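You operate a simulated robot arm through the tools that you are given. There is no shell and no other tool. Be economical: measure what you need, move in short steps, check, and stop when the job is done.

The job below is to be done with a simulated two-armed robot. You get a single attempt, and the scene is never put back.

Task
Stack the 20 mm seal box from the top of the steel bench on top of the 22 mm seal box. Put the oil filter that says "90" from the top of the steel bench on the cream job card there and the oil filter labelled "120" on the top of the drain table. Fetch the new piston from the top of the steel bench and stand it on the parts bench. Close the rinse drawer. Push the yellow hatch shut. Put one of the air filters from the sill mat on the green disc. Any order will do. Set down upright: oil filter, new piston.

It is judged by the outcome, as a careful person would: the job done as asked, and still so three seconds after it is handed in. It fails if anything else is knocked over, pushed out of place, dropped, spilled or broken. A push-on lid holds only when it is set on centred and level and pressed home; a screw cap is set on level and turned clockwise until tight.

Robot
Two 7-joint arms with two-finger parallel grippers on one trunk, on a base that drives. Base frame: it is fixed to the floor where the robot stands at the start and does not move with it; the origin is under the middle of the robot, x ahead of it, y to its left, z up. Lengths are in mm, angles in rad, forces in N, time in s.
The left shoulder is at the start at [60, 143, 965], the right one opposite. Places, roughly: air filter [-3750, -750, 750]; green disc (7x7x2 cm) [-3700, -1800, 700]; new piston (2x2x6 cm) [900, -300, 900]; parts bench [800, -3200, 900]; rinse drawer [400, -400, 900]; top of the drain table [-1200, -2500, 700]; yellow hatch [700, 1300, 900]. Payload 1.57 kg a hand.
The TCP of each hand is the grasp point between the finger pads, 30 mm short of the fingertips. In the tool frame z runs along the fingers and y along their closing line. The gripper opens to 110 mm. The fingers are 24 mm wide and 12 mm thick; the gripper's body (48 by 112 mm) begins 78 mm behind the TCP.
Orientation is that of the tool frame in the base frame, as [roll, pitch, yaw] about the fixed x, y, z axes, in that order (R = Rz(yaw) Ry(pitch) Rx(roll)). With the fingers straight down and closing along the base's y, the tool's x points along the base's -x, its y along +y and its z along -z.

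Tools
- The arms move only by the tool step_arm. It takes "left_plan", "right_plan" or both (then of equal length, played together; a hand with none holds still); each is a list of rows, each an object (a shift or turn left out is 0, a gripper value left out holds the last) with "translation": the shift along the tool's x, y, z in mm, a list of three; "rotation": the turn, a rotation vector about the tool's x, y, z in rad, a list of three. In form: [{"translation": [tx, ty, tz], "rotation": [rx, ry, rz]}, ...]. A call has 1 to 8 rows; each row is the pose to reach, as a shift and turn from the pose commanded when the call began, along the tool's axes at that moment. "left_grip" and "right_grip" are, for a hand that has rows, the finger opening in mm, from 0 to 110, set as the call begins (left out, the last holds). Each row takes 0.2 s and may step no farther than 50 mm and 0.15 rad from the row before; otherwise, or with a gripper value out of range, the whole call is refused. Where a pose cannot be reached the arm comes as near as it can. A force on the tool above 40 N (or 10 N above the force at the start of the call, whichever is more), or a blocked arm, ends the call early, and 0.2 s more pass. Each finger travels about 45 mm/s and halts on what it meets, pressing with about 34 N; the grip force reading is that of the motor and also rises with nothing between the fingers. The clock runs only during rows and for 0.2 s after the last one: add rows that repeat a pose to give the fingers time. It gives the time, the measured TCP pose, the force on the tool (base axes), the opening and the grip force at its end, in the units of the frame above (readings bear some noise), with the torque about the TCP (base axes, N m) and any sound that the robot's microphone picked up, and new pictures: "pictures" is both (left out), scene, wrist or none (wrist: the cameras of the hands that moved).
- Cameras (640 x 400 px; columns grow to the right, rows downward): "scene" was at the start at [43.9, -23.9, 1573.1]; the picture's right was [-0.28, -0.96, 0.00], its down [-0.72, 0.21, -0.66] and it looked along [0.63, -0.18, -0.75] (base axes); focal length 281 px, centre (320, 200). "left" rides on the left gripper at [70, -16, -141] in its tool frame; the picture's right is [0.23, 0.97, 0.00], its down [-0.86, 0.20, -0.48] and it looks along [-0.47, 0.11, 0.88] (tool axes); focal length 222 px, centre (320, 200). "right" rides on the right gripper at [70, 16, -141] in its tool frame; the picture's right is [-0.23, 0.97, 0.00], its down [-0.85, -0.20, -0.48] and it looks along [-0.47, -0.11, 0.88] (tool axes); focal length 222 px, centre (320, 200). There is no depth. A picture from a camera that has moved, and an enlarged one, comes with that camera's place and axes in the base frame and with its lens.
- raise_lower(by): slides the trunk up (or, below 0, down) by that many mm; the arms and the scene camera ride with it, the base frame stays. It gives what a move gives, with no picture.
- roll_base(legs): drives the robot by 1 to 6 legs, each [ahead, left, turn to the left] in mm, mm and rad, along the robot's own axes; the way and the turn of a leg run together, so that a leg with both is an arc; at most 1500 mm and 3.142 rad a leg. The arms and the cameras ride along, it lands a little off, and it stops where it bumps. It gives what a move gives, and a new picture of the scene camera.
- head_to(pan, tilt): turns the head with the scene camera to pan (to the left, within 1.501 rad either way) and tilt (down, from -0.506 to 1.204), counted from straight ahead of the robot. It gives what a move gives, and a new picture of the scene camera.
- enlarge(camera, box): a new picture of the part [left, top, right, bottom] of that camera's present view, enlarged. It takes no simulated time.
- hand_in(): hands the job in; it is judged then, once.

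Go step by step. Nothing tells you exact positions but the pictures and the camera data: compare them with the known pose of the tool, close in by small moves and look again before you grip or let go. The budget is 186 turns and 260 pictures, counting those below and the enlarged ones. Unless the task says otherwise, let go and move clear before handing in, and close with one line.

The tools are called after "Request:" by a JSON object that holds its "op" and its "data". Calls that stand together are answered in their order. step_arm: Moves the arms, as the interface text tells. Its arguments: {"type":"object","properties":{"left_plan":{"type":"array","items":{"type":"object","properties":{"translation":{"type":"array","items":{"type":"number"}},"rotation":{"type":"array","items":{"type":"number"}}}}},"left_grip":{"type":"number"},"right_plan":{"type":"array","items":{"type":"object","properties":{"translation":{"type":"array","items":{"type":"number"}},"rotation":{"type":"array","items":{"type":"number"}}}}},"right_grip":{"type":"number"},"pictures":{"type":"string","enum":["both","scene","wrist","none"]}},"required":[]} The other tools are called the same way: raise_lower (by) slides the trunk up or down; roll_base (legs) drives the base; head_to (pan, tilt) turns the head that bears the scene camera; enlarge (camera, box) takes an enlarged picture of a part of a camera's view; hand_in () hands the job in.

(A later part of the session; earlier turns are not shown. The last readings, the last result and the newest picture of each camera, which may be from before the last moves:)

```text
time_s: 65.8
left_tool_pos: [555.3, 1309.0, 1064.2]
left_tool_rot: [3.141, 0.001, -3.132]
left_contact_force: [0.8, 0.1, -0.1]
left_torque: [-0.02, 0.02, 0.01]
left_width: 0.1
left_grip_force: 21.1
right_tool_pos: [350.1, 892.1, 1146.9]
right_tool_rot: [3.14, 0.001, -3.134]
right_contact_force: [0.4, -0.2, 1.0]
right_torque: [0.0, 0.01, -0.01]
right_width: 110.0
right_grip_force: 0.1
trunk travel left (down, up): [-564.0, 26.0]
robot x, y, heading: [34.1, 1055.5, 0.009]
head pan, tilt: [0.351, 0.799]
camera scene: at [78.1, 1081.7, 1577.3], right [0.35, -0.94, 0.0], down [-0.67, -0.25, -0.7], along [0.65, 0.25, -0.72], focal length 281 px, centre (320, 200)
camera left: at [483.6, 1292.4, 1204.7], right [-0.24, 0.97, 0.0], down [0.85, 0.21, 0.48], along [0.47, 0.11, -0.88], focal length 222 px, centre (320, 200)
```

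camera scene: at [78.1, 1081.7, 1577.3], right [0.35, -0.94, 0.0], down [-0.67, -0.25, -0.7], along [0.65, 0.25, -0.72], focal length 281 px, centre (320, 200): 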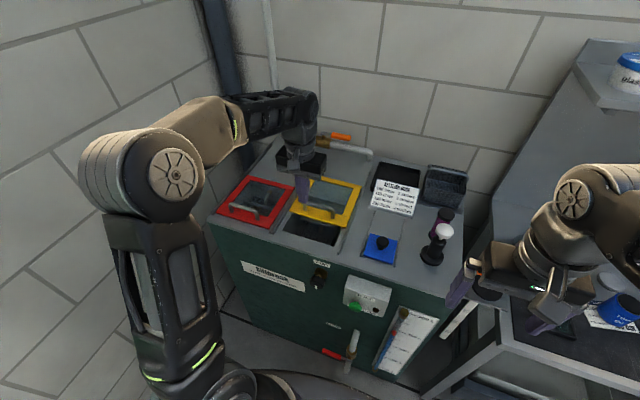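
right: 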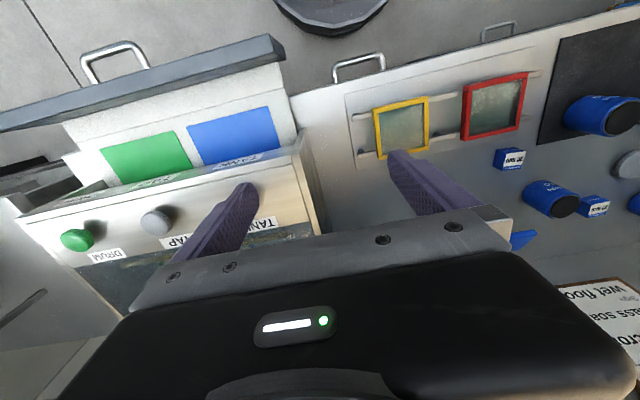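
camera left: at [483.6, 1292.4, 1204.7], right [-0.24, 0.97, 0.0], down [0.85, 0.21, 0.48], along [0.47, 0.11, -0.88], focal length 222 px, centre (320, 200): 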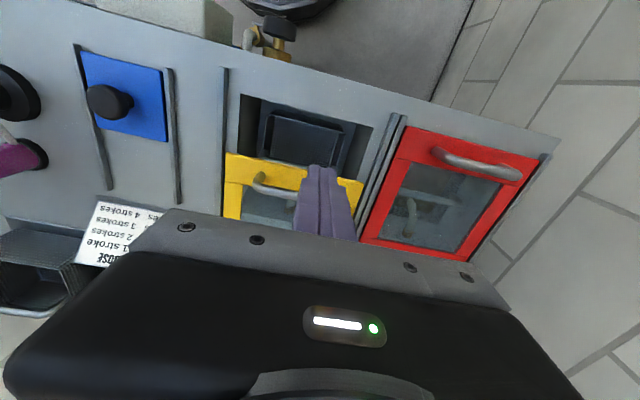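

Hatch top is about z≈950, handle bar near x≈600, y≈1287. I'll bring the closed fingers behind the bar, still high, to check.

Request:
{"op": "step_arm", "data": {"left_plan": [{"translation": [-40, -10, 0]}, {"translation": [-80, -22, 20]}, {"translation": [-80, -22, 40]}, {"translation": [-80, -22, 40]}], "pictures": "wrist"}}

Request:
{"op": "enlarge", "data": {"camera": "scene", "box": [210, 140, 400, 260]}}

Request:
{"op": "enlarge", "data": {"camera": "left", "box": [200, 40, 440, 220]}}

```text
time_s: 66.8
left_tool_pos: [637.4, 1287.0, 1022.6]
left_tool_rot: [-3.141, 0.001, -3.132]
left_contact_force: [-0.5, 0.7, -0.4]
left_torque: [0.0, 0.0, 0.0]
left_width: 0.1
left_grip_force: 20.9
right_tool_pos: [349.2, 892.4, 1145.1]
right_tool_rot: [3.141, 0.0, -3.132]
right_contact_force: [0.3, 0.2, 0.2]
right_torque: [0.01, 0.01, -0.02]
right_width: 109.9
right_grip_force: 0.1
trunk travel left (down, up): [-564.0, 26.0]
robot x, y, heading: [36.8, 1055.3, 0.008]
head pan, tilt: [0.351, 0.799]
camera left: at [564.6, 1270.8, 1163.9], right [-0.24, 0.97, 0.0], down [0.85, 0.21, 0.48], along [0.46, 0.11, -0.88], focal length 222 px, centre (320, 200)
```

left: 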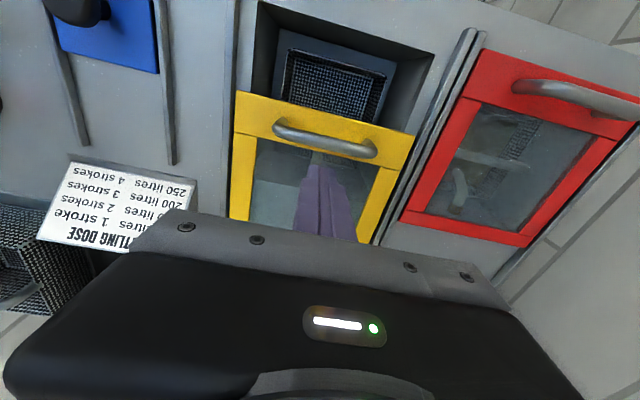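

```text
3.33 times, centred on (305, 200) of scene
camera zoom: at [79.1, 1081.6, 1577.3], right [0.35, -0.94, 0.0], down [-0.67, -0.25, -0.7], along [0.65, 0.25, -0.72], focal length 937 px, centre (370, 200)
```

zoom: 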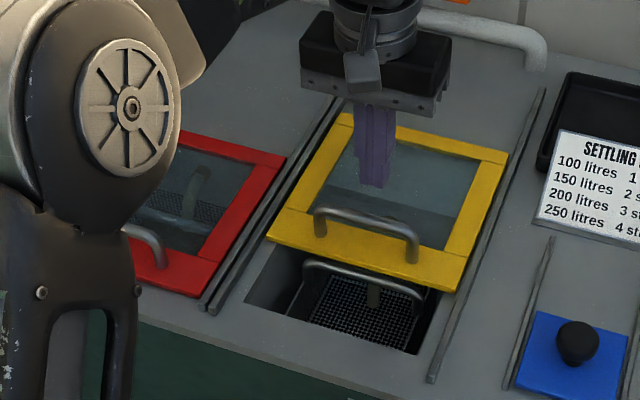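

```text
2.22 times, centred on (320, 130) of left
camera zoom: at [564.6, 1270.8, 1163.9], right [-0.24, 0.97, 0.0], down [0.85, 0.21, 0.48], along [0.46, 0.11, -0.88], focal length 494 px, centre (320, 356)
```

zoom: 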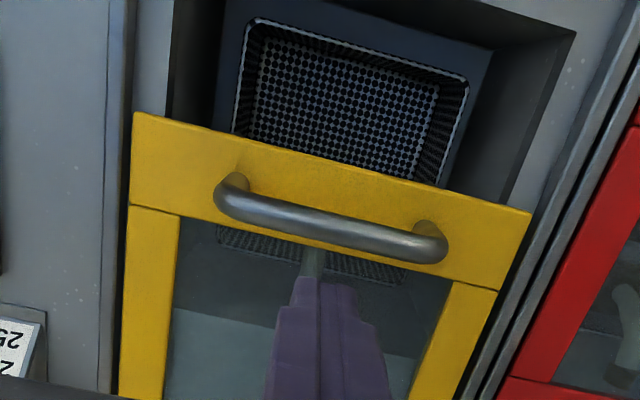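

The fingers are just behind the bar, which is at about (610, 1287, 960). I'll lower the tips below bar level.

Request:
{"op": "step_arm", "data": {"left_plan": [{"translation": [0, 0, 20]}, {"translation": [0, 0, 38]}, {"translation": [0, 0, 45]}, {"translation": [0, 0, 45]}], "pictures": "wrist"}}

Request:
{"op": "enlarge", "data": {"camera": "scene", "box": [210, 140, 400, 260]}}

```text
time_s: 67.8
left_tool_pos: [636.2, 1287.9, 977.5]
left_tool_rot: [3.141, 0.0, -3.131]
left_contact_force: [0.5, -0.7, 0.1]
left_torque: [-0.03, -0.01, 0.04]
left_width: 0.0
left_grip_force: 20.8
right_tool_pos: [349.8, 890.9, 1146.2]
right_tool_rot: [-3.14, 0.0, -3.132]
right_contact_force: [0.1, 0.2, -0.5]
right_torque: [-0.01, 0.03, 0.03]
right_width: 109.9
right_grip_force: 0.1
trunk travel left (down, up): [-564.0, 26.0]
robot x, y, heading: [37.9, 1055.3, 0.004]
head pan, tilt: [0.351, 0.799]
camera left: at [564.9, 1270.3, 1118.7], right [-0.24, 0.97, 0.0], down [0.85, 0.21, 0.48], along [0.46, 0.11, -0.88], focal length 222 px, centre (320, 200)
```

left: 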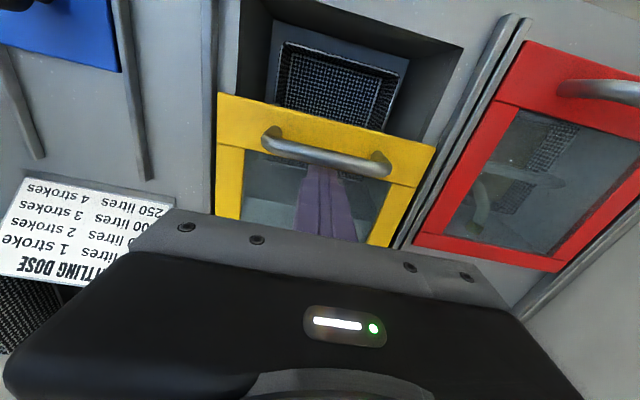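

```text
3.33 times, centred on (305, 200) of scene
camera zoom: at [78.8, 1081.7, 1577.3], right [0.35, -0.94, 0.0], down [-0.67, -0.25, -0.7], along [0.65, 0.25, -0.72], focal length 937 px, centre (370, 200)
```

zoom: 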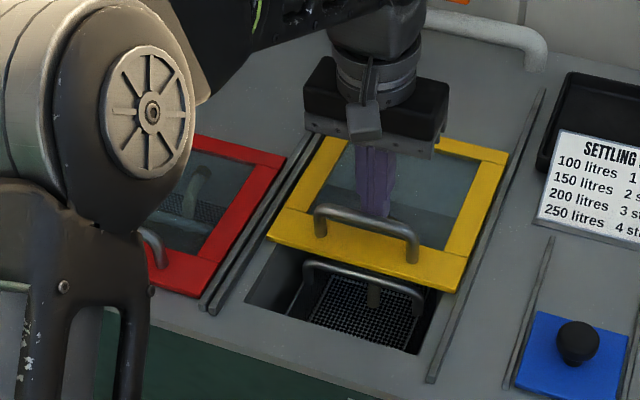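

Fingertips are now below and behind the bar. I'll pull toward the robot in small steps.

Request:
{"op": "step_arm", "data": {"left_plan": [{"translation": [10, 0, 0]}, {"translation": [20, 0, 0]}, {"translation": [30, 0, 0]}, {"translation": [42, 0, 0]}, {"translation": [54, 0, 0]}, {"translation": [66, 0, 0]}, {"translation": [78, 0, 0]}, {"translation": [90, 0, 0]}], "pictures": "none"}}

Request:
{"op": "enlarge", "data": {"camera": "scene", "box": [210, 140, 400, 260]}}

```text
time_s: 69.6
left_tool_pos: [547.2, 1287.3, 978.1]
left_tool_rot: [-3.141, 0.002, -3.132]
left_contact_force: [1.7, -0.1, 1.3]
left_torque: [-0.01, 0.14, 0.0]
left_width: 0.2
left_grip_force: 21.3
right_tool_pos: [350.4, 891.5, 1146.3]
right_tool_rot: [3.14, 0.001, -3.133]
right_contact_force: [-0.3, 0.3, 0.5]
right_torque: [-0.01, 0.01, 0.02]
right_width: 109.7
right_grip_force: 0.1
trunk travel left (down, up): [-564.0, 26.0]
robot x, y, heading: [33.4, 1054.4, 0.002]
head pan, tilt: [0.351, 0.799]
```

```text
3.33 times, centred on (305, 200) of scene
camera zoom: at [79.1, 1081.8, 1577.3], right [0.35, -0.94, 0.0], down [-0.67, -0.25, -0.7], along [0.65, 0.25, -0.72], focal length 937 px, centre (370, 200)
```

zoom: 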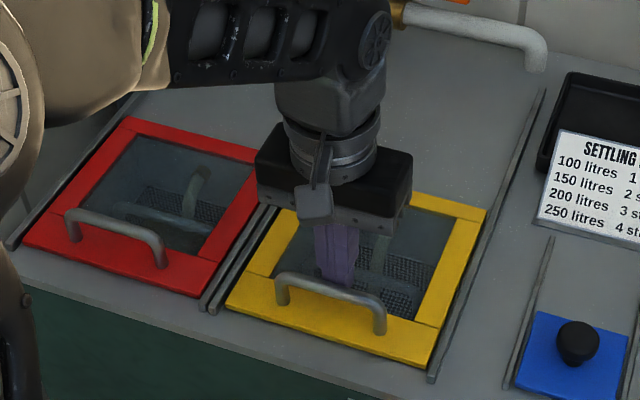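

Nearly shut. I'll pull further until it meets its stop.

Request:
{"op": "step_arm", "data": {"left_plan": [{"translation": [3, 0, 0]}, {"translation": [6, 0, 0]}, {"translation": [9, 0, 0]}, {"translation": [12, 0, 0]}, {"translation": [15, 0, 0]}], "pictures": "none"}}

Request:
{"op": "enlarge", "data": {"camera": "scene", "box": [210, 140, 400, 260]}}

```text
time_s: 70.5
left_tool_pos: [545.7, 1288.0, 980.8]
left_tool_rot: [-3.141, 0.026, -3.134]
left_contact_force: [16.6, 1.8, -2.1]
left_torque: [-0.14, -0.31, -0.04]
left_width: 0.0
left_grip_force: 20.8
right_tool_pos: [351.2, 891.8, 1145.6]
right_tool_rot: [3.142, -0.001, -3.135]
right_contact_force: [-0.3, 0.6, 0.0]
right_torque: [-0.04, -0.05, -0.01]
right_width: 110.1
right_grip_force: 0.1
trunk travel left (down, up): [-564.0, 26.0]
robot x, y, heading: [32.8, 1053.7, 0.008]
head pan, tilt: [0.351, 0.799]
stopped in row 4 (left hand): the force on the tool passed its limit (the readings are from after the stop); the commanded pose is now the measured one
```

```text
3.33 times, centred on (305, 200) of scene
camera zoom: at [80.7, 1082.0, 1577.2], right [0.35, -0.94, 0.0], down [-0.67, -0.25, -0.7], along [0.65, 0.24, -0.72], focal length 937 px, centre (370, 200)
```

zoom: 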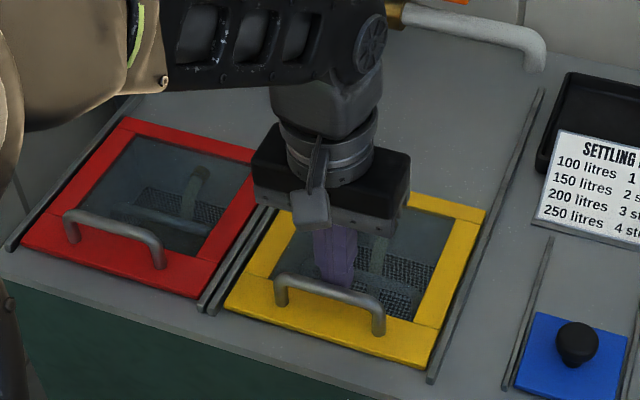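

It's against its stop, so the hatch is shut. I'll back off from the handle, raise, retract, and drive toward the rinse station.

Request:
{"op": "step_arm", "data": {"left_plan": [{"translation": [-12, 0, 0]}, {"translation": [-12, 0, -45]}, {"translation": [-12, 0, -90]}, {"translation": [20, -20, -115]}, {"translation": [60, -45, -120]}, {"translation": [100, -70, -120]}, {"translation": [140, -95, -120]}, {"translation": [175, -120, -120]}], "pictures": "none"}}

Request:
{"op": "enlarge", "data": {"camera": "scene", "box": [210, 140, 400, 260]}}

Request:
{"op": "roll_base", "data": {"legs": [[-60, -1050, 0], [0, -300, 0]]}}

Request:
{"op": "head_to", "data": {"pan": -0.1, "tilt": 0.65}}

```text
time_s: 72.3
left_tool_pos: [363.6, 1164.0, 1093.1]
left_tool_rot: [-3.14, 0.017, -3.133]
left_contact_force: [-0.4, -0.1, 0.0]
left_torque: [0.02, -0.02, 0.0]
left_width: 0.0
left_grip_force: 21.8
right_tool_pos: [350.3, 891.0, 1146.3]
right_tool_rot: [3.14, 0.001, -3.134]
right_contact_force: [-0.7, 0.8, 0.0]
right_torque: [0.02, -0.03, 0.01]
right_width: 110.2
right_grip_force: 0.0
trunk travel left (down, up): [-564.0, 26.0]
robot x, y, heading: [32.8, 1054.4, 0.01]
head pan, tilt: [0.351, 0.799]
```

```text
3.33 times, centred on (305, 200) of scene
camera zoom: at [78.6, 1081.4, 1577.4], right [0.35, -0.94, 0.0], down [-0.67, -0.25, -0.7], along [0.65, 0.24, -0.72], focal length 937 px, centre (370, 200)
```

zoom: 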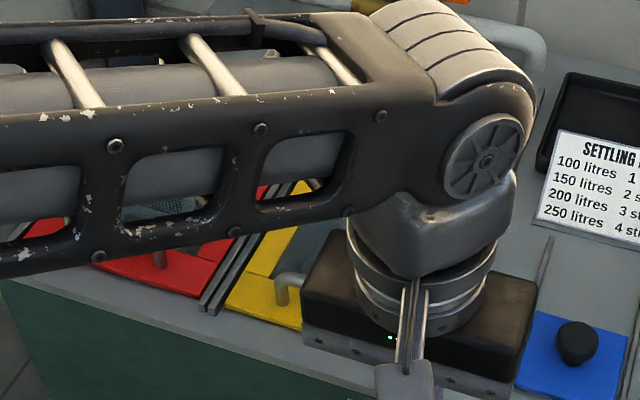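

```text
time_s: 79.4
left_tool_pos: [312.9, -190.5, 1093.6]
left_tool_rot: [3.14, 0.018, -3.136]
left_contact_force: [0.0, 0.4, 0.3]
left_torque: [0.02, 0.04, 0.02]
left_width: 0.0
left_grip_force: 21.5
right_tool_pos: [299.1, -463.3, 1144.5]
right_tool_rot: [3.14, 0.001, -3.139]
right_contact_force: [0.3, 0.6, -0.2]
right_torque: [0.02, -0.01, 0.0]
right_width: 110.0
right_grip_force: 0.1
trunk travel left (down, up): [-564.0, 26.0]
robot x, y, heading: [-16.5, -297.1, 0.004]
head pan, tilt: [0.351, 0.799]
camera scene: at [27.2, -272.1, 1577.3], right [0.35, -0.94, 0.0], down [-0.67, -0.25, -0.7], along [0.65, 0.24, -0.72], focal length 281 px, centre (320, 200)
```

scene: 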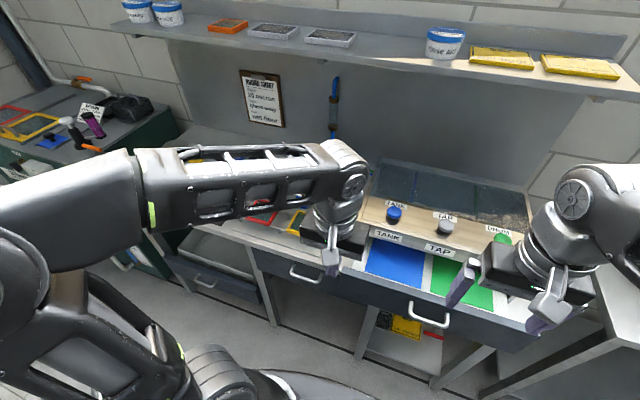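

```text
time_s: 80.3
left_tool_pos: [313.4, -190.1, 1092.5]
left_tool_rot: [-3.141, 0.017, -3.135]
left_contact_force: [0.4, 0.0, 0.4]
left_torque: [0.0, 0.01, 0.01]
left_width: 0.0
left_grip_force: 21.5
right_tool_pos: [297.4, -461.6, 1146.4]
right_tool_rot: [3.141, 0.0, -3.137]
right_contact_force: [0.3, 0.0, -0.1]
right_torque: [-0.01, -0.01, -0.01]
right_width: 109.8
right_grip_force: 0.0
trunk travel left (down, up): [-564.0, 26.0]
robot x, y, heading: [-17.7, -299.7, 0.003]
head pan, tilt: [-0.099, 0.649]
camera scene: at [38.0, -307.1, 1589.9], right [-0.09, -1.0, 0.0], down [-0.6, 0.06, -0.8], along [0.79, -0.07, -0.6], focal length 281 px, centre (320, 200)
```

scene: 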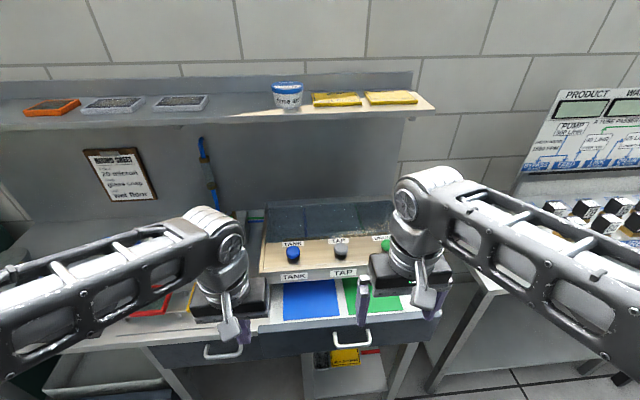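

Request:
{"op": "enlarge", "data": {"camera": "scene", "box": [220, 180, 460, 340]}}

Request:
{"op": "enlarge", "data": {"camera": "scene", "box": [120, 120, 320, 260]}}

```text
2.50 times, centred on (340, 260) of scene
camera zoom: at [38.0, -307.1, 1589.9], right [-0.09, -1.0, 0.0], down [-0.6, 0.06, -0.8], along [0.79, -0.07, -0.6], focal length 703 px, centre (270, 50)
```

zoom: 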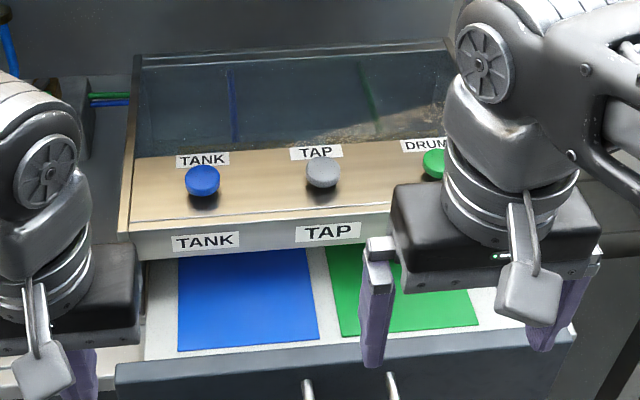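

```text
2.86 times, centred on (220, 190) of scene
camera zoom: at [38.0, -307.1, 1589.9], right [-0.09, -1.0, 0.0], down [-0.6, 0.06, -0.8], along [0.79, -0.07, -0.6], focal length 803 px, centre (606, 229)
```

zoom: 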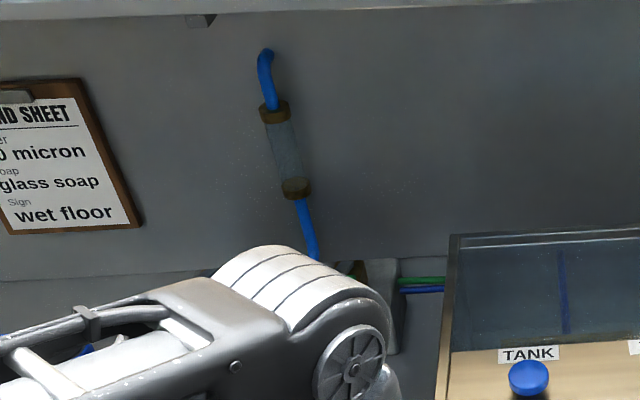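

I see the open rinse drawer, with its front panel around x≈400, but no piston yet. I'll set the right hand tilted forward in front of the panel and look closer.

Request:
{"op": "step_arm", "data": {"right_plan": [{"translation": [0, 15, 20], "rotation": [0, -0.13, 0]}, {"translation": [0, 30, 40], "rotation": [0, -0.26, 0]}, {"translation": [0, 40, 60], "rotation": [0, -0.39, 0]}, {"translation": [0, 42, 85], "rotation": [0, -0.5, 0]}, {"translation": [0, 42, 110], "rotation": [0, -0.6, 0]}, {"translation": [0, 42, 110], "rotation": [0, -0.6, 0]}], "right_grip": 0}}

```text
time_s: 81.7
left_tool_pos: [313.2, -191.2, 1093.3]
left_tool_rot: [3.141, 0.018, -3.136]
left_contact_force: [-0.3, 0.2, -0.9]
left_torque: [-0.03, 0.0, -0.01]
left_width: 0.0
left_grip_force: 21.4
right_tool_pos: [340.8, -391.8, 1084.1]
right_tool_rot: [3.139, 0.599, -3.138]
right_contact_force: [0.2, 0.2, 0.3]
right_torque: [-0.02, 0.02, -0.01]
right_width: 0.0
right_grip_force: 8.0
right hand out of reach, approached as far as the arm can: row 4, 5, 6
trunk travel left (down, up): [-564.0, 26.0]
robot x, y, heading: [-17.7, -299.3, 0.005]
head pan, tilt: [-0.099, 0.649]
camera scene: at [37.5, -307.6, 1589.9], right [-0.09, -1.0, 0.0], down [-0.6, 0.06, -0.8], along [0.79, -0.08, -0.6], focal length 281 px, centre (320, 200)
camera right: at [204.6, -376.3, 1161.6], right [0.18, 0.97, 0.13], down [0.44, -0.2, 0.88], along [0.88, -0.1, -0.46], focal length 222 px, centre (320, 200)
```

scene: 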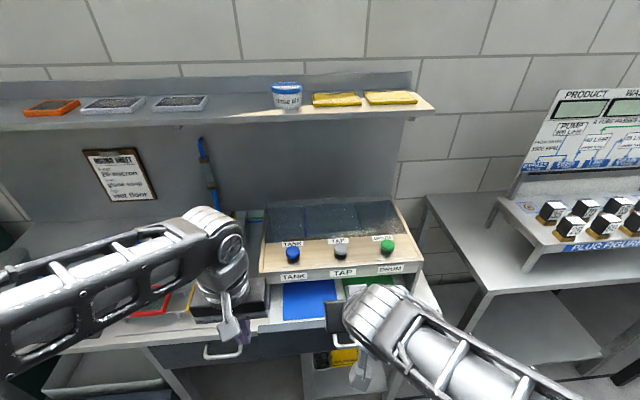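
right: 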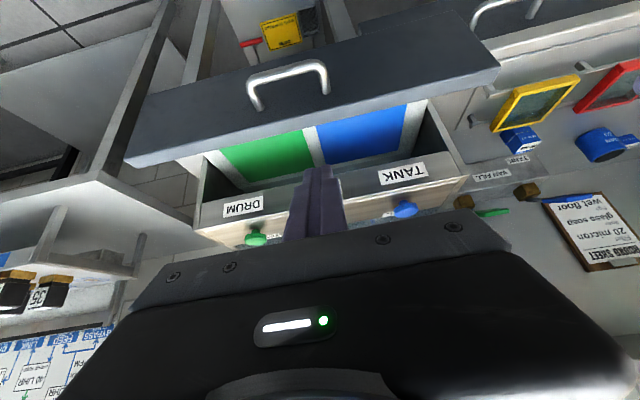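

Request:
{"op": "enlarge", "data": {"camera": "scene", "box": [220, 170, 460, 330]}}

Request:
{"op": "enlarge", "data": {"camera": "right", "box": [120, 0, 560, 250]}}

Request:
{"op": "enlarge", "data": {"camera": "scene", "box": [440, 80, 640, 260]}}

```text
2.50 times, centred on (340, 250) of scene
camera zoom: at [37.5, -307.6, 1589.9], right [-0.09, -1.0, 0.0], down [-0.6, 0.06, -0.8], along [0.79, -0.08, -0.6], focal length 703 px, centre (270, 75)
```

zoom: 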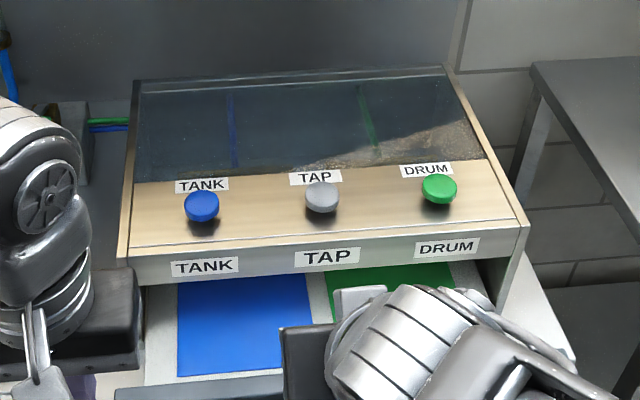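

```text
1.45 times, centred on (340, 125) of right
camera zoom: at [204.6, -376.3, 1161.6], right [0.18, 0.97, 0.13], down [0.44, -0.2, 0.88], along [0.88, -0.1, -0.46], focal length 323 px, centre (291, 309)
```

zoom: 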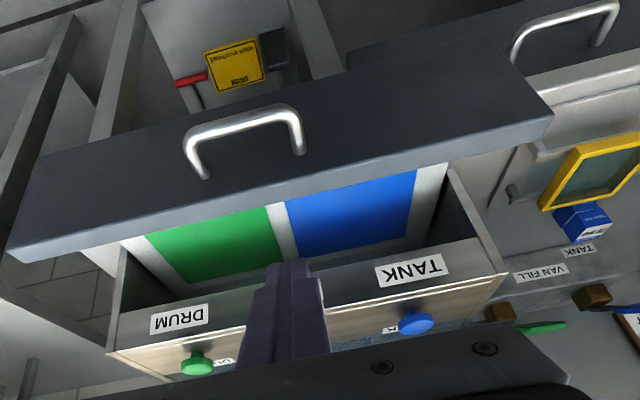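

```text
2.22 times, centred on (540, 170) of scene
camera zoom: at [37.5, -307.6, 1589.9], right [-0.09, -1.0, 0.0], down [-0.6, 0.06, -0.8], along [0.79, -0.08, -0.6], focal length 625 px, centre (-169, 267)
```

zoom: 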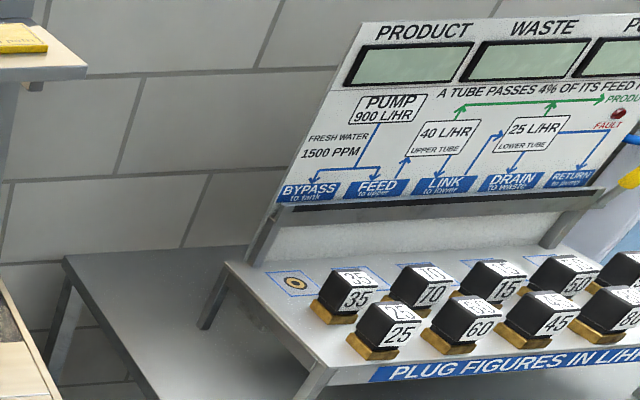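

I estimate the drawer panel's top edge is at z≈925 and x≈400. I'll back the base off 100 mm for room and bring the fingertips to the panel beside the handle.

Request:
{"op": "roll_base", "data": {"legs": [[-120, 0, 0]]}}

Request:
{"op": "step_arm", "data": {"right_plan": [{"translation": [10, -20, 28]}, {"translation": [20, -40, 56]}, {"translation": [35, -60, 84]}, {"translation": [50, -80, 112]}, {"translation": [65, -98, 140]}, {"translation": [65, -98, 140]}]}}

```text
time_s: 82.9
left_tool_pos: [191.2, -190.3, 1093.7]
left_tool_rot: [-3.14, 0.018, -3.137]
left_contact_force: [0.2, 0.7, -0.4]
left_torque: [-0.01, -0.03, 0.02]
left_width: 0.0
left_grip_force: 21.7
right_tool_pos: [220.6, -393.6, 1083.5]
right_tool_rot: [-3.142, 0.599, -3.136]
right_contact_force: [0.7, -0.3, 0.7]
right_torque: [-0.02, -0.02, -0.01]
right_width: 0.1
right_grip_force: 21.5
trunk travel left (down, up): [-564.0, 26.0]
robot x, y, heading: [-137.1, -296.7, -0.001]
head pan, tilt: [-0.099, 0.649]
camera scene: at [-84.8, -307.6, 1590.0], right [-0.1, -1.0, 0.0], down [-0.6, 0.06, -0.8], along [0.79, -0.08, -0.6], focal length 281 px, centre (320, 200)
```

scene: 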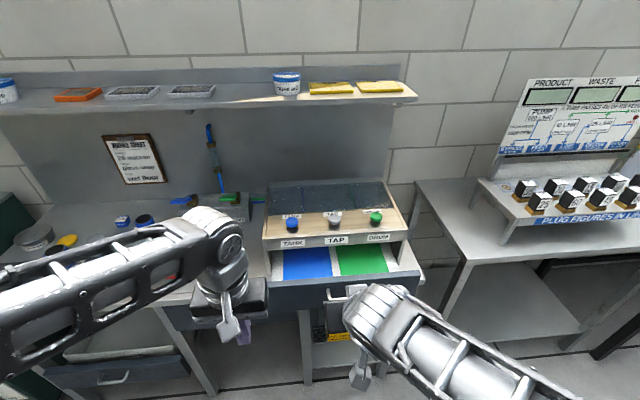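

```text
time_s: 84.3
left_tool_pos: [191.2, -191.5, 1095.0]
left_tool_rot: [-3.142, 0.019, -3.138]
left_contact_force: [-0.6, -0.3, -0.2]
left_torque: [0.01, -0.01, 0.01]
left_width: 0.0
left_grip_force: 22.1
right_tool_pos: [311.3, -493.5, 940.3]
right_tool_rot: [3.14, 0.598, -3.137]
right_contact_force: [-1.5, -0.1, 0.1]
right_torque: [0.03, -0.02, 0.0]
right_width: 0.1
right_grip_force: 21.5
right hand out of reach, approached as far as the arm can: row 1, 2, 3, 4, 5, 6
trunk travel left (down, up): [-564.0, 26.0]
robot x, y, heading: [-138.0, -299.6, 0.008]
head pan, tilt: [-0.099, 0.649]
camera scene: at [-84.1, -308.8, 1589.9], right [-0.1, -1.0, 0.0], down [-0.6, 0.06, -0.8], along [0.79, -0.08, -0.6], focal length 281 px, centre (320, 200)
camera right: at [174.8, -478.0, 1018.5], right [0.18, 0.97, 0.13], down [0.44, -0.2, 0.88], along [0.88, -0.1, -0.46], focal length 222 px, centre (320, 200)
```

scene: 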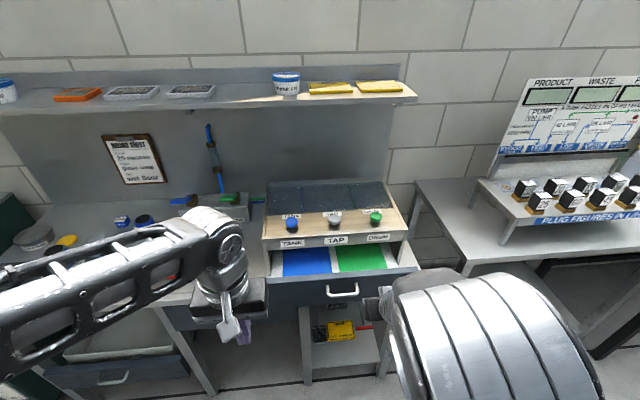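
right: 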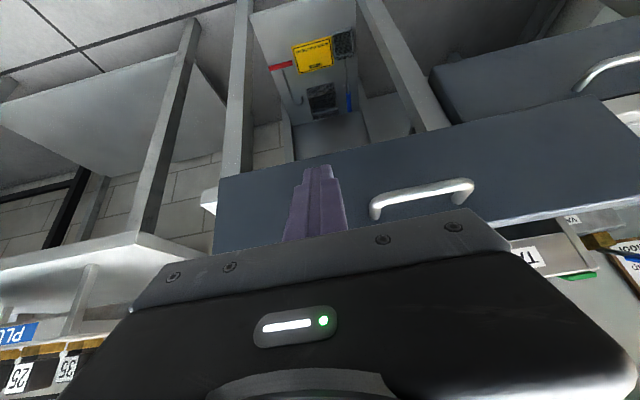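

The fingertips face the middle of the panel, right of the handle. I'll push forward in small steps.

Request:
{"op": "step_arm", "data": {"right_plan": [{"translation": [-12.4, 0, 8.5]}, {"translation": [-24.8, 0, 17]}, {"translation": [-37, 0, 25.4]}, {"translation": [-49.5, 0, 34]}, {"translation": [-60, 0, 41]}, {"translation": [-70, 0, 48]}, {"translation": [-80, 0, 55]}, {"translation": [-90, 0, 62]}]}}

```text
time_s: 86.1
left_tool_pos: [193.0, -190.0, 1092.9]
left_tool_rot: [-3.141, 0.018, -3.136]
left_contact_force: [0.7, 0.9, -0.5]
left_torque: [-0.05, 0.03, -0.01]
left_width: 0.3
left_grip_force: 21.4
right_tool_pos: [424.2, -492.0, 939.2]
right_tool_rot: [3.14, 0.599, -3.138]
right_contact_force: [-0.1, 0.3, 0.3]
right_torque: [-0.01, 0.03, 0.0]
right_width: 0.0
right_grip_force: 21.4
right hand out of reach, approached as far as the arm can: row 7
trunk travel left (down, up): [-564.0, 26.0]
robot x, y, heading: [-134.3, -293.4, 0.005]
head pan, tilt: [-0.099, 0.649]
camera scene: at [-81.3, -307.0, 1589.9], right [-0.1, -1.0, 0.0], down [-0.6, 0.06, -0.8], along [0.79, -0.08, -0.61], focal length 281 px, centre (320, 200)
camera right: at [286.5, -475.6, 1017.2], right [0.18, 0.97, 0.13], down [0.44, -0.2, 0.88], along [0.88, -0.11, -0.46], focal length 222 px, centre (320, 200)
```

scene: 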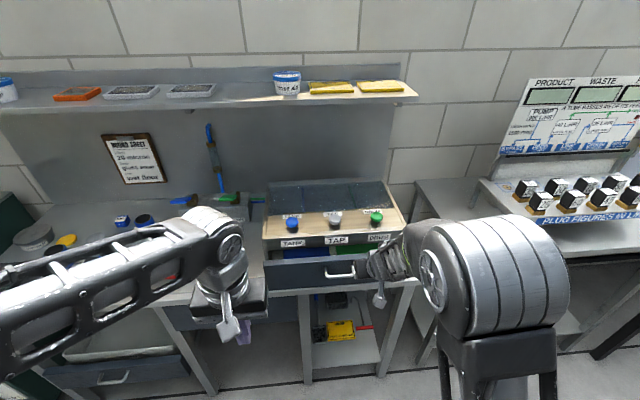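
right: 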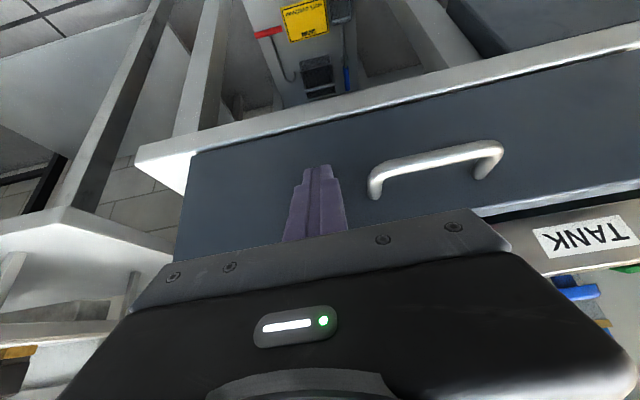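

The drawer is sliding in. I'll keep pushing until it meets its stop.

Request:
{"op": "step_arm", "data": {"right_plan": [{"translation": [-10, 0, 6.8]}, {"translation": [-20, 0, 13.6]}, {"translation": [-30, 0, 20.5]}, {"translation": [-40, 0, 27.3]}, {"translation": [-50, 0, 34.2]}, {"translation": [-60, 0, 41]}, {"translation": [-70, 0, 48]}, {"translation": [-80, 0, 55]}]}}

```text
time_s: 87.2
left_tool_pos: [190.2, -188.8, 1094.4]
left_tool_rot: [-3.141, 0.02, -3.137]
left_contact_force: [0.1, 0.9, -0.6]
left_torque: [0.01, -0.02, -0.03]
left_width: 0.0
left_grip_force: 21.3
right_tool_pos: [459.4, -492.4, 935.5]
right_tool_rot: [3.138, 0.585, -3.139]
right_contact_force: [-20.4, 0.4, 7.3]
right_torque: [0.02, 0.15, 0.04]
right_width: 0.2
right_grip_force: 21.1
trunk travel left (down, up): [-564.0, 26.0]
robot x, y, heading: [-139.6, -301.1, 0.005]
head pan, tilt: [-0.099, 0.649]
stopped in row 5 (right hand): the force on the tool passed its limit (the readings are from after the stop); the commanded pose is now the measured one
camera scene: at [-87.3, -307.0, 1590.3], right [-0.1, -1.0, 0.0], down [-0.6, 0.06, -0.8], along [0.79, -0.08, -0.6], focal length 281 px, centre (320, 200)
camera right: at [323.4, -476.3, 1015.9], right [0.18, 0.97, 0.13], down [0.45, -0.2, 0.87], along [0.87, -0.1, -0.47], focal length 222 px, centre (320, 200)
```

scene: 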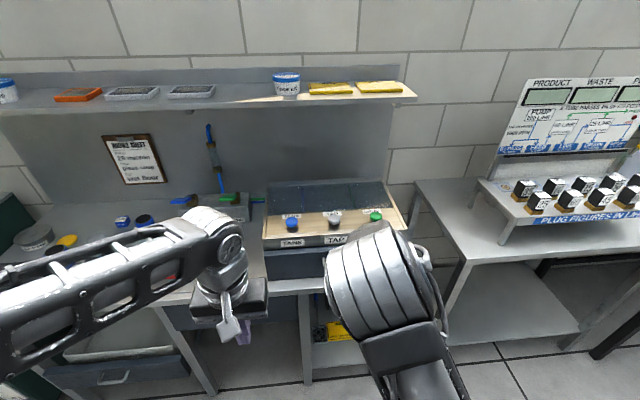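
right: 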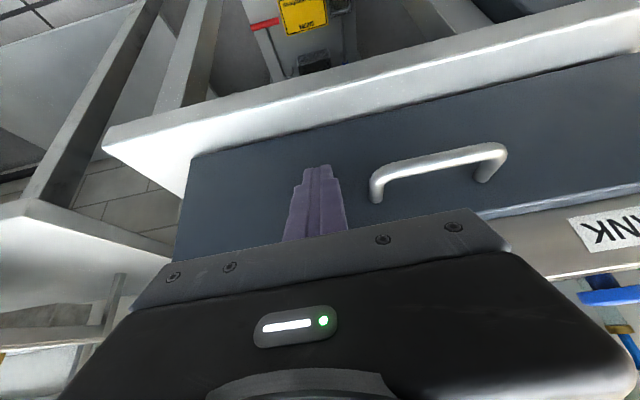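

Request:
{"op": "step_arm", "data": {"right_plan": [{"translation": [25, 0, -17]}, {"translation": [50, 0, -34]}, {"translation": [50, 20, -80]}, {"translation": [50, 40, -125]}], "pictures": "none"}}

Request:
{"op": "step_arm", "data": {"left_plan": [{"translation": [-10, 45, 0]}, {"translation": [-20, 90, 0]}, {"translation": [-30, 135, 0]}, {"translation": [-30, 180, 0]}, {"translation": [-30, 225, 0]}], "pictures": "scene"}}

Request:
{"op": "enlarge", "data": {"camera": "scene", "box": [150, 170, 450, 340]}}

```text
refused: row 3 steps farther than a row can; nothing moved
```

```text
time_s: 88.3
left_tool_pos: [218.2, 33.6, 1095.3]
left_tool_rot: [3.141, 0.021, -3.138]
left_contact_force: [0.9, 0.1, -0.3]
left_torque: [0.01, -0.01, 0.02]
left_width: 0.0
left_grip_force: 21.5
right_tool_pos: [461.1, -491.1, 935.6]
right_tool_rot: [3.139, 0.585, -3.138]
right_contact_force: [-30.7, 2.9, -0.2]
right_torque: [-0.16, 0.6, 0.09]
right_width: 0.3
right_grip_force: 20.9
trunk travel left (down, up): [-564.0, 26.0]
robot x, y, heading: [-140.1, -294.0, -0.002]
head pan, tilt: [-0.099, 0.649]
camera scene: at [-87.5, -307.1, 1590.0], right [-0.1, -1.0, 0.0], down [-0.6, 0.06, -0.8], along [0.79, -0.08, -0.6], focal length 281 px, centre (320, 200)
```

scene: 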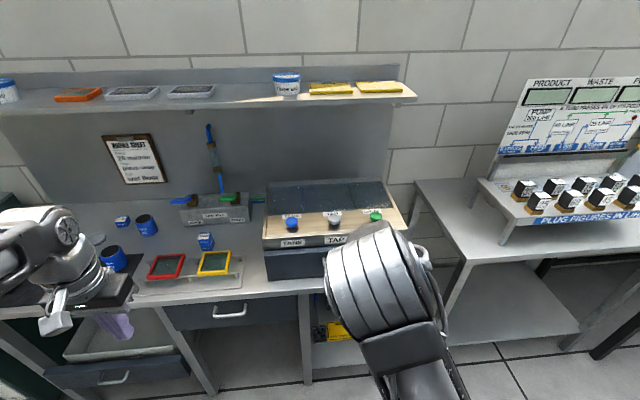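

```text
2.13 times, centred on (300, 255) of scene
camera zoom: at [-87.5, -307.1, 1590.0], right [-0.1, -1.0, 0.0], down [-0.6, 0.06, -0.8], along [0.79, -0.08, -0.6], focal length 600 px, centre (363, 83)
```

zoom: 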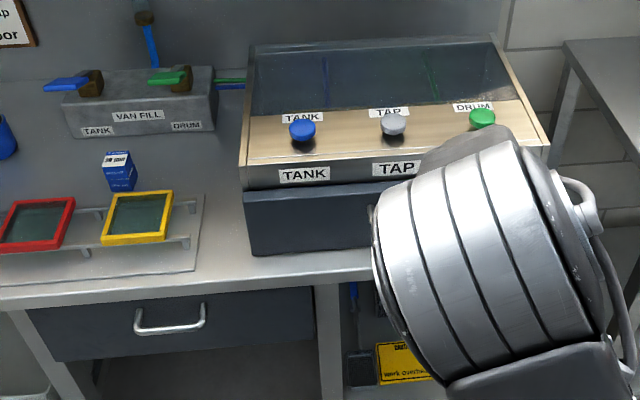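

The drawer is flush, so it's shut. I'll retract the right hand, raise it, drive forward, and use its camera to look behind the tank for the piston.

Request:
{"op": "step_arm", "data": {"right_plan": [{"translation": [25, 0, -17]}, {"translation": [50, 0, -34]}, {"translation": [40, 15, -75]}, {"translation": [20, 30, -115]}, {"translation": [-5, 45, -155]}, {"translation": [-30, 60, -190]}, {"translation": [-60, 75, -220]}, {"translation": [-90, 90, -240]}], "pictures": "none"}}

Request:
{"op": "roll_base", "data": {"legs": [[170, 0, 0]]}}

```text
time_s: 90.2
left_tool_pos: [220.2, 32.3, 1095.0]
left_tool_rot: [-3.141, 0.017, -3.138]
left_contact_force: [-0.3, 0.0, -0.4]
left_torque: [0.03, 0.02, 0.02]
left_width: 0.0
left_grip_force: 21.5
right_tool_pos: [403.1, -401.0, 1184.4]
right_tool_rot: [-3.141, 0.585, -3.136]
right_contact_force: [0.3, 0.2, 0.7]
right_torque: [-0.01, 0.0, -0.01]
right_width: 0.2
right_grip_force: 21.0
trunk travel left (down, up): [-564.0, 26.0]
robot x, y, heading: [-138.1, -296.4, 0.005]
head pan, tilt: [-0.099, 0.649]
```

```text
time_s: 91.6
left_tool_pos: [387.6, 32.5, 1093.5]
left_tool_rot: [3.142, 0.015, -3.136]
left_contact_force: [0.7, -0.1, 1.3]
left_torque: [0.01, 0.02, -0.04]
left_width: 0.0
left_grip_force: 21.7
right_tool_pos: [571.4, -399.3, 1184.6]
right_tool_rot: [3.14, 0.587, -3.136]
right_contact_force: [0.0, -0.5, 0.2]
right_torque: [0.01, 0.01, 0.0]
right_width: 0.0
right_grip_force: 21.6
trunk travel left (down, up): [-564.0, 26.0]
robot x, y, heading: [29.8, -295.7, 0.001]
head pan, tilt: [-0.099, 0.649]
camera scene: at [84.9, -306.9, 1589.8], right [-0.1, -1.0, 0.0], down [-0.6, 0.06, -0.8], along [0.79, -0.08, -0.61], focal length 281 px, centre (320, 200)
```

scene: 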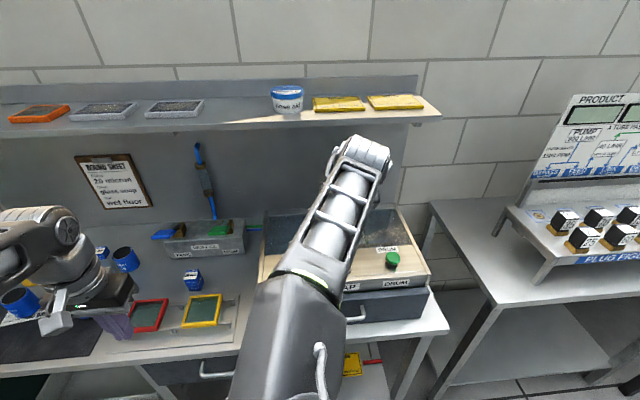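

Request:
{"op": "step_arm", "data": {"right_plan": [{"translation": [-25, 10, 25]}, {"translation": [-50, 20, 50]}, {"translation": [-75, 30, 75]}, {"translation": [-90, 40, 95]}, {"translation": [-90, 40, 95]}]}}

```text
time_s: 92.8
left_tool_pos: [386.4, 32.3, 1094.1]
left_tool_rot: [-3.142, 0.019, -3.136]
left_contact_force: [0.6, 0.0, -0.7]
left_torque: [0.02, 0.02, 0.0]
left_width: 0.3
left_grip_force: 21.0
right_tool_pos: [695.4, -357.8, 1156.3]
right_tool_rot: [3.142, 0.587, -3.136]
right_contact_force: [0.2, 0.1, 0.7]
right_torque: [0.0, -0.02, -0.02]
right_width: 0.0
right_grip_force: 21.5
trunk travel left (down, up): [-564.0, 26.0]
robot x, y, heading: [31.1, -298.0, 0.003]
head pan, tilt: [-0.099, 0.649]
camera scene: at [82.9, -306.9, 1589.9], right [-0.1, -1.0, 0.0], down [-0.6, 0.06, -0.8], along [0.79, -0.08, -0.6], focal length 281 px, centre (320, 200)
camera right: at [558.6, -342.5, 1235.6], right [0.18, 0.97, 0.13], down [0.45, -0.2, 0.87], along [0.87, -0.1, -0.47], focal length 222 px, centre (320, 200)
```

scene: 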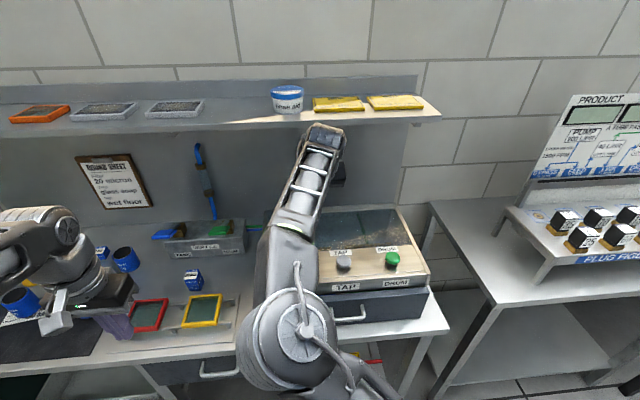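
right: 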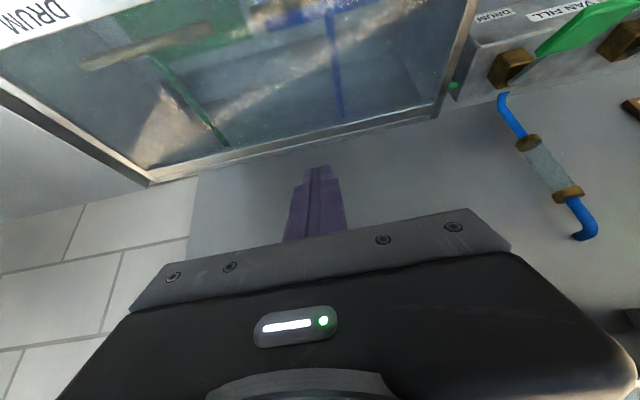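

Request:
{"op": "enlarge", "data": {"camera": "scene", "box": [80, 180, 280, 330]}}

Request:
{"op": "enlarge", "data": {"camera": "right", "box": [380, 0, 640, 200]}}

Request:
{"op": "enlarge", "data": {"camera": "right", "box": [0, 0, 460, 240]}}

Request:
{"op": "enlarge", "data": {"camera": "scene", "box": [400, 150, 640, 320]}}

```text
2.67 times, centred on (180, 255) of scene
camera zoom: at [82.9, -306.9, 1589.9], right [-0.1, -1.0, 0.0], down [-0.6, 0.06, -0.8], along [0.79, -0.08, -0.6], focal length 750 px, centre (693, 53)
```

zoom: 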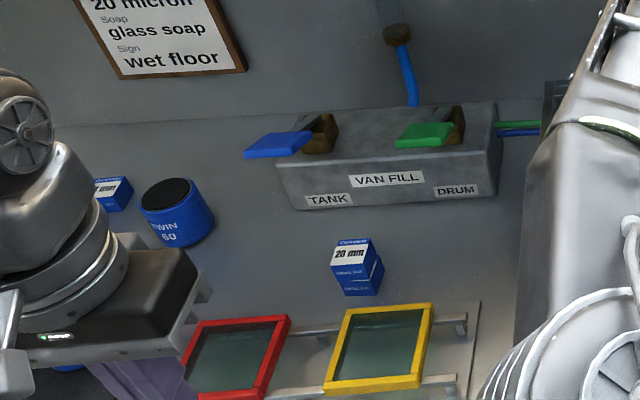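

```text
2.00 times, centred on (510, 100) of right
camera zoom: at [558.6, -342.5, 1235.6], right [0.18, 0.97, 0.13], down [0.45, -0.2, 0.87], along [0.87, -0.1, -0.47], focal length 444 px, centre (-60, 400)
```

zoom: 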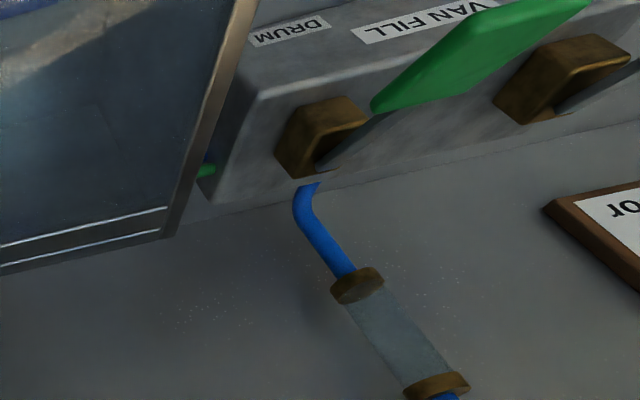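

```text
1.39 times, centred on (230, 120) of right
camera zoom: at [558.6, -342.5, 1235.6], right [0.18, 0.97, 0.13], down [0.45, -0.2, 0.87], along [0.87, -0.1, -0.47], focal length 309 px, centre (445, 311)
```

zoom: 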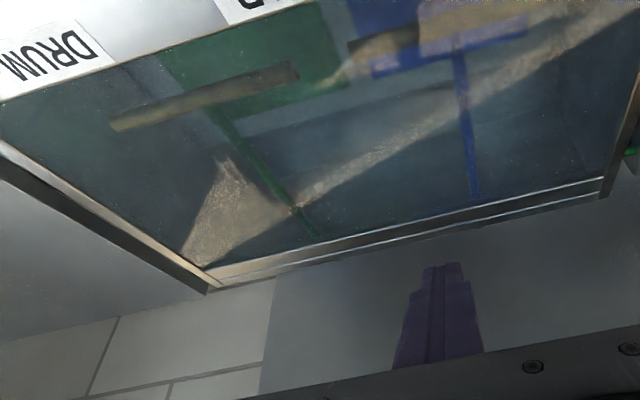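

```text
2.35 times, centred on (520, 235) of scene
camera zoom: at [82.9, -306.9, 1589.9], right [-0.1, -1.0, 0.0], down [-0.6, 0.06, -0.8], along [0.79, -0.08, -0.6], focal length 662 px, centre (-151, 118)
```

zoom: 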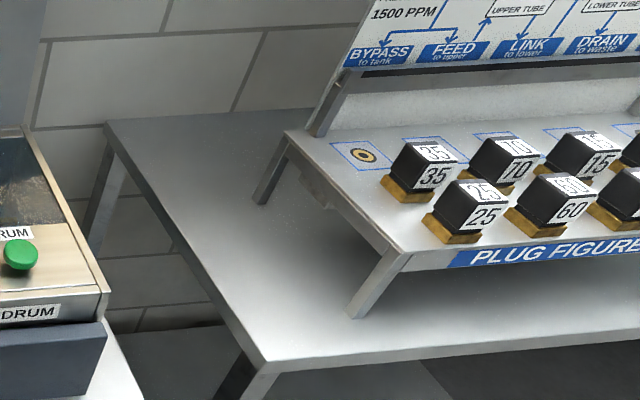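

The tank's back is at x≈790 while the wall is near x≈980, so the piston may be standing hidden behind the tank. I'll retract the right hand and drive left to look along the gap.

Request:
{"op": "step_arm", "data": {"right_plan": [{"translation": [35, 0, -25]}, {"translation": [70, 0, -50]}, {"translation": [105, 0, -75]}, {"translation": [140, 0, -100]}, {"translation": [180, 0, -115]}, {"translation": [220, 0, -115]}, {"translation": [245, 0, -115]}], "pictures": "none"}}

Request:
{"op": "roll_base", "data": {"legs": [[0, 880, 0]]}}

Request:
{"op": "head_to", "data": {"pan": -0.85, "tilt": 0.55}}

```text
time_s: 94.2
left_tool_pos: [387.0, 32.9, 1094.1]
left_tool_rot: [-3.14, 0.016, -3.137]
left_contact_force: [-0.4, 0.1, 0.6]
left_torque: [0.03, 0.01, 0.03]
left_width: 0.0
left_grip_force: 21.2
right_tool_pos: [471.2, -431.6, 1105.8]
right_tool_rot: [-3.138, 0.513, 2.961]
right_contact_force: [-0.6, 0.6, 0.2]
right_torque: [0.01, 0.0, 0.01]
right_width: 0.0
right_grip_force: 21.6
trunk travel left (down, up): [-564.0, 26.0]
robot x, y, heading: [31.6, -298.0, 0.007]
head pan, tilt: [-0.099, 0.649]
stopped in row 7 (right hand): the arm was blocked; the commanded pose is now the measured one
```

```text
time_s: 98.9
left_tool_pos: [399.6, 916.6, 1093.5]
left_tool_rot: [3.141, 0.017, 3.124]
left_contact_force: [0.8, -0.4, -0.9]
left_torque: [0.03, 0.0, -0.02]
left_width: 0.1
left_grip_force: 20.8
right_tool_pos: [474.4, 450.4, 1105.2]
right_tool_rot: [-3.138, 0.513, 2.938]
right_contact_force: [0.4, -0.3, -0.3]
right_torque: [0.0, 0.04, 0.01]
right_width: 0.0
right_grip_force: 21.3
trunk travel left (down, up): [-564.0, 26.0]
robot x, y, heading: [32.3, 594.6, -0.016]
head pan, tilt: [-0.099, 0.649]
camera scene: at [88.5, 582.9, 1589.9], right [-0.12, -0.99, 0.0], down [-0.6, 0.07, -0.8], along [0.79, -0.09, -0.6], focal length 281 px, centre (320, 200)
```

scene: 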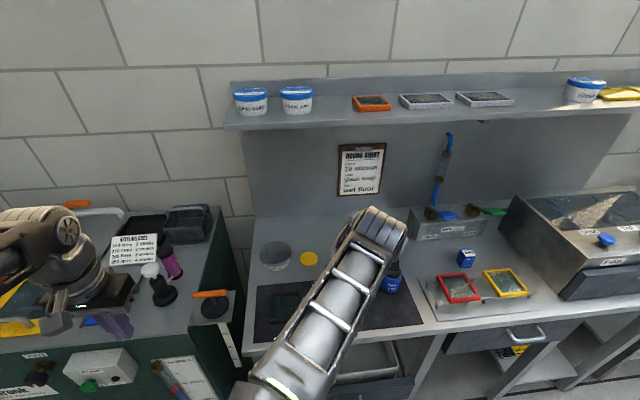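

```text
time_s: 100.0
left_tool_pos: [399.4, 917.5, 1094.2]
left_tool_rot: [-3.141, 0.018, 3.126]
left_contact_force: [0.7, 0.0, -0.1]
left_torque: [0.02, 0.0, -0.01]
left_width: 0.0
left_grip_force: 20.9
right_tool_pos: [474.8, 449.3, 1106.3]
right_tool_rot: [-3.14, 0.513, 2.94]
right_contact_force: [-0.2, -0.1, -0.2]
right_torque: [-0.04, 0.01, -0.01]
right_width: 0.1
right_grip_force: 21.6
trunk travel left (down, up): [-564.0, 26.0]
robot x, y, heading: [31.6, 594.2, -0.012]
head pan, tilt: [-0.85, 0.55]
camera scene: at [60.5, 524.0, 1598.7], right [-0.76, -0.65, 0.0], down [-0.34, 0.4, -0.85], along [0.55, -0.65, -0.52], focal length 281 px, centre (320, 200)
```

scene: 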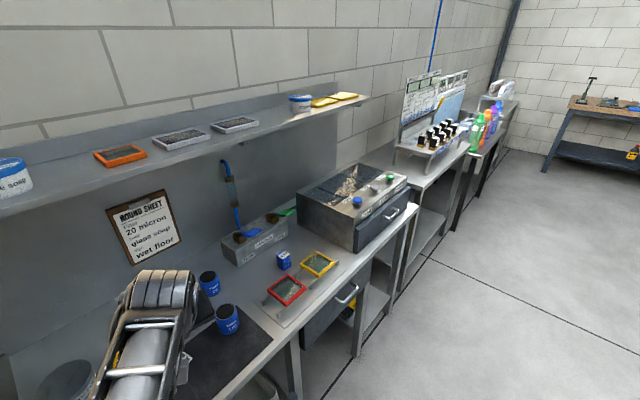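

Request:
{"op": "enlarge", "data": {"camera": "scene", "box": [210, 130, 420, 290]}}

Request:
{"op": "enlarge", "data": {"camera": "scene", "box": [360, 60, 560, 200]}}

```text
2.50 times, centred on (315, 210) of scene
camera zoom: at [60.5, 524.0, 1598.7], right [-0.76, -0.65, 0.0], down [-0.34, 0.4, -0.85], along [0.55, -0.65, -0.52], focal length 703 px, centre (332, 175)
```

zoom: 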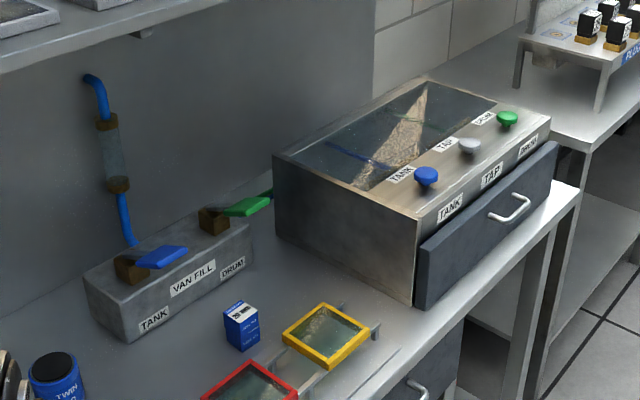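

```text
2.86 times, centred on (460, 130) of scene
camera zoom: at [60.5, 524.0, 1598.7], right [-0.76, -0.65, 0.0], down [-0.34, 0.4, -0.85], along [0.55, -0.65, -0.52], focal length 803 px, centre (-80, 400)
```

zoom: 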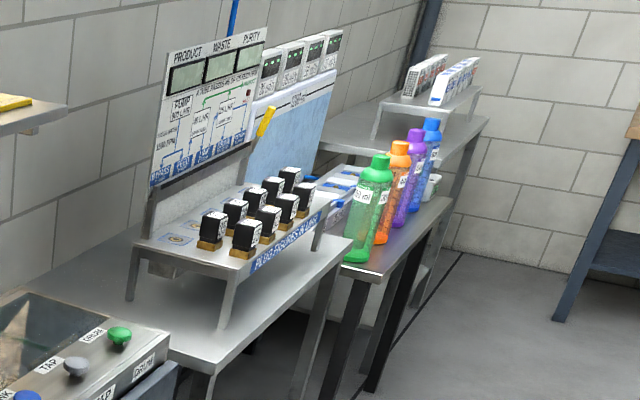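

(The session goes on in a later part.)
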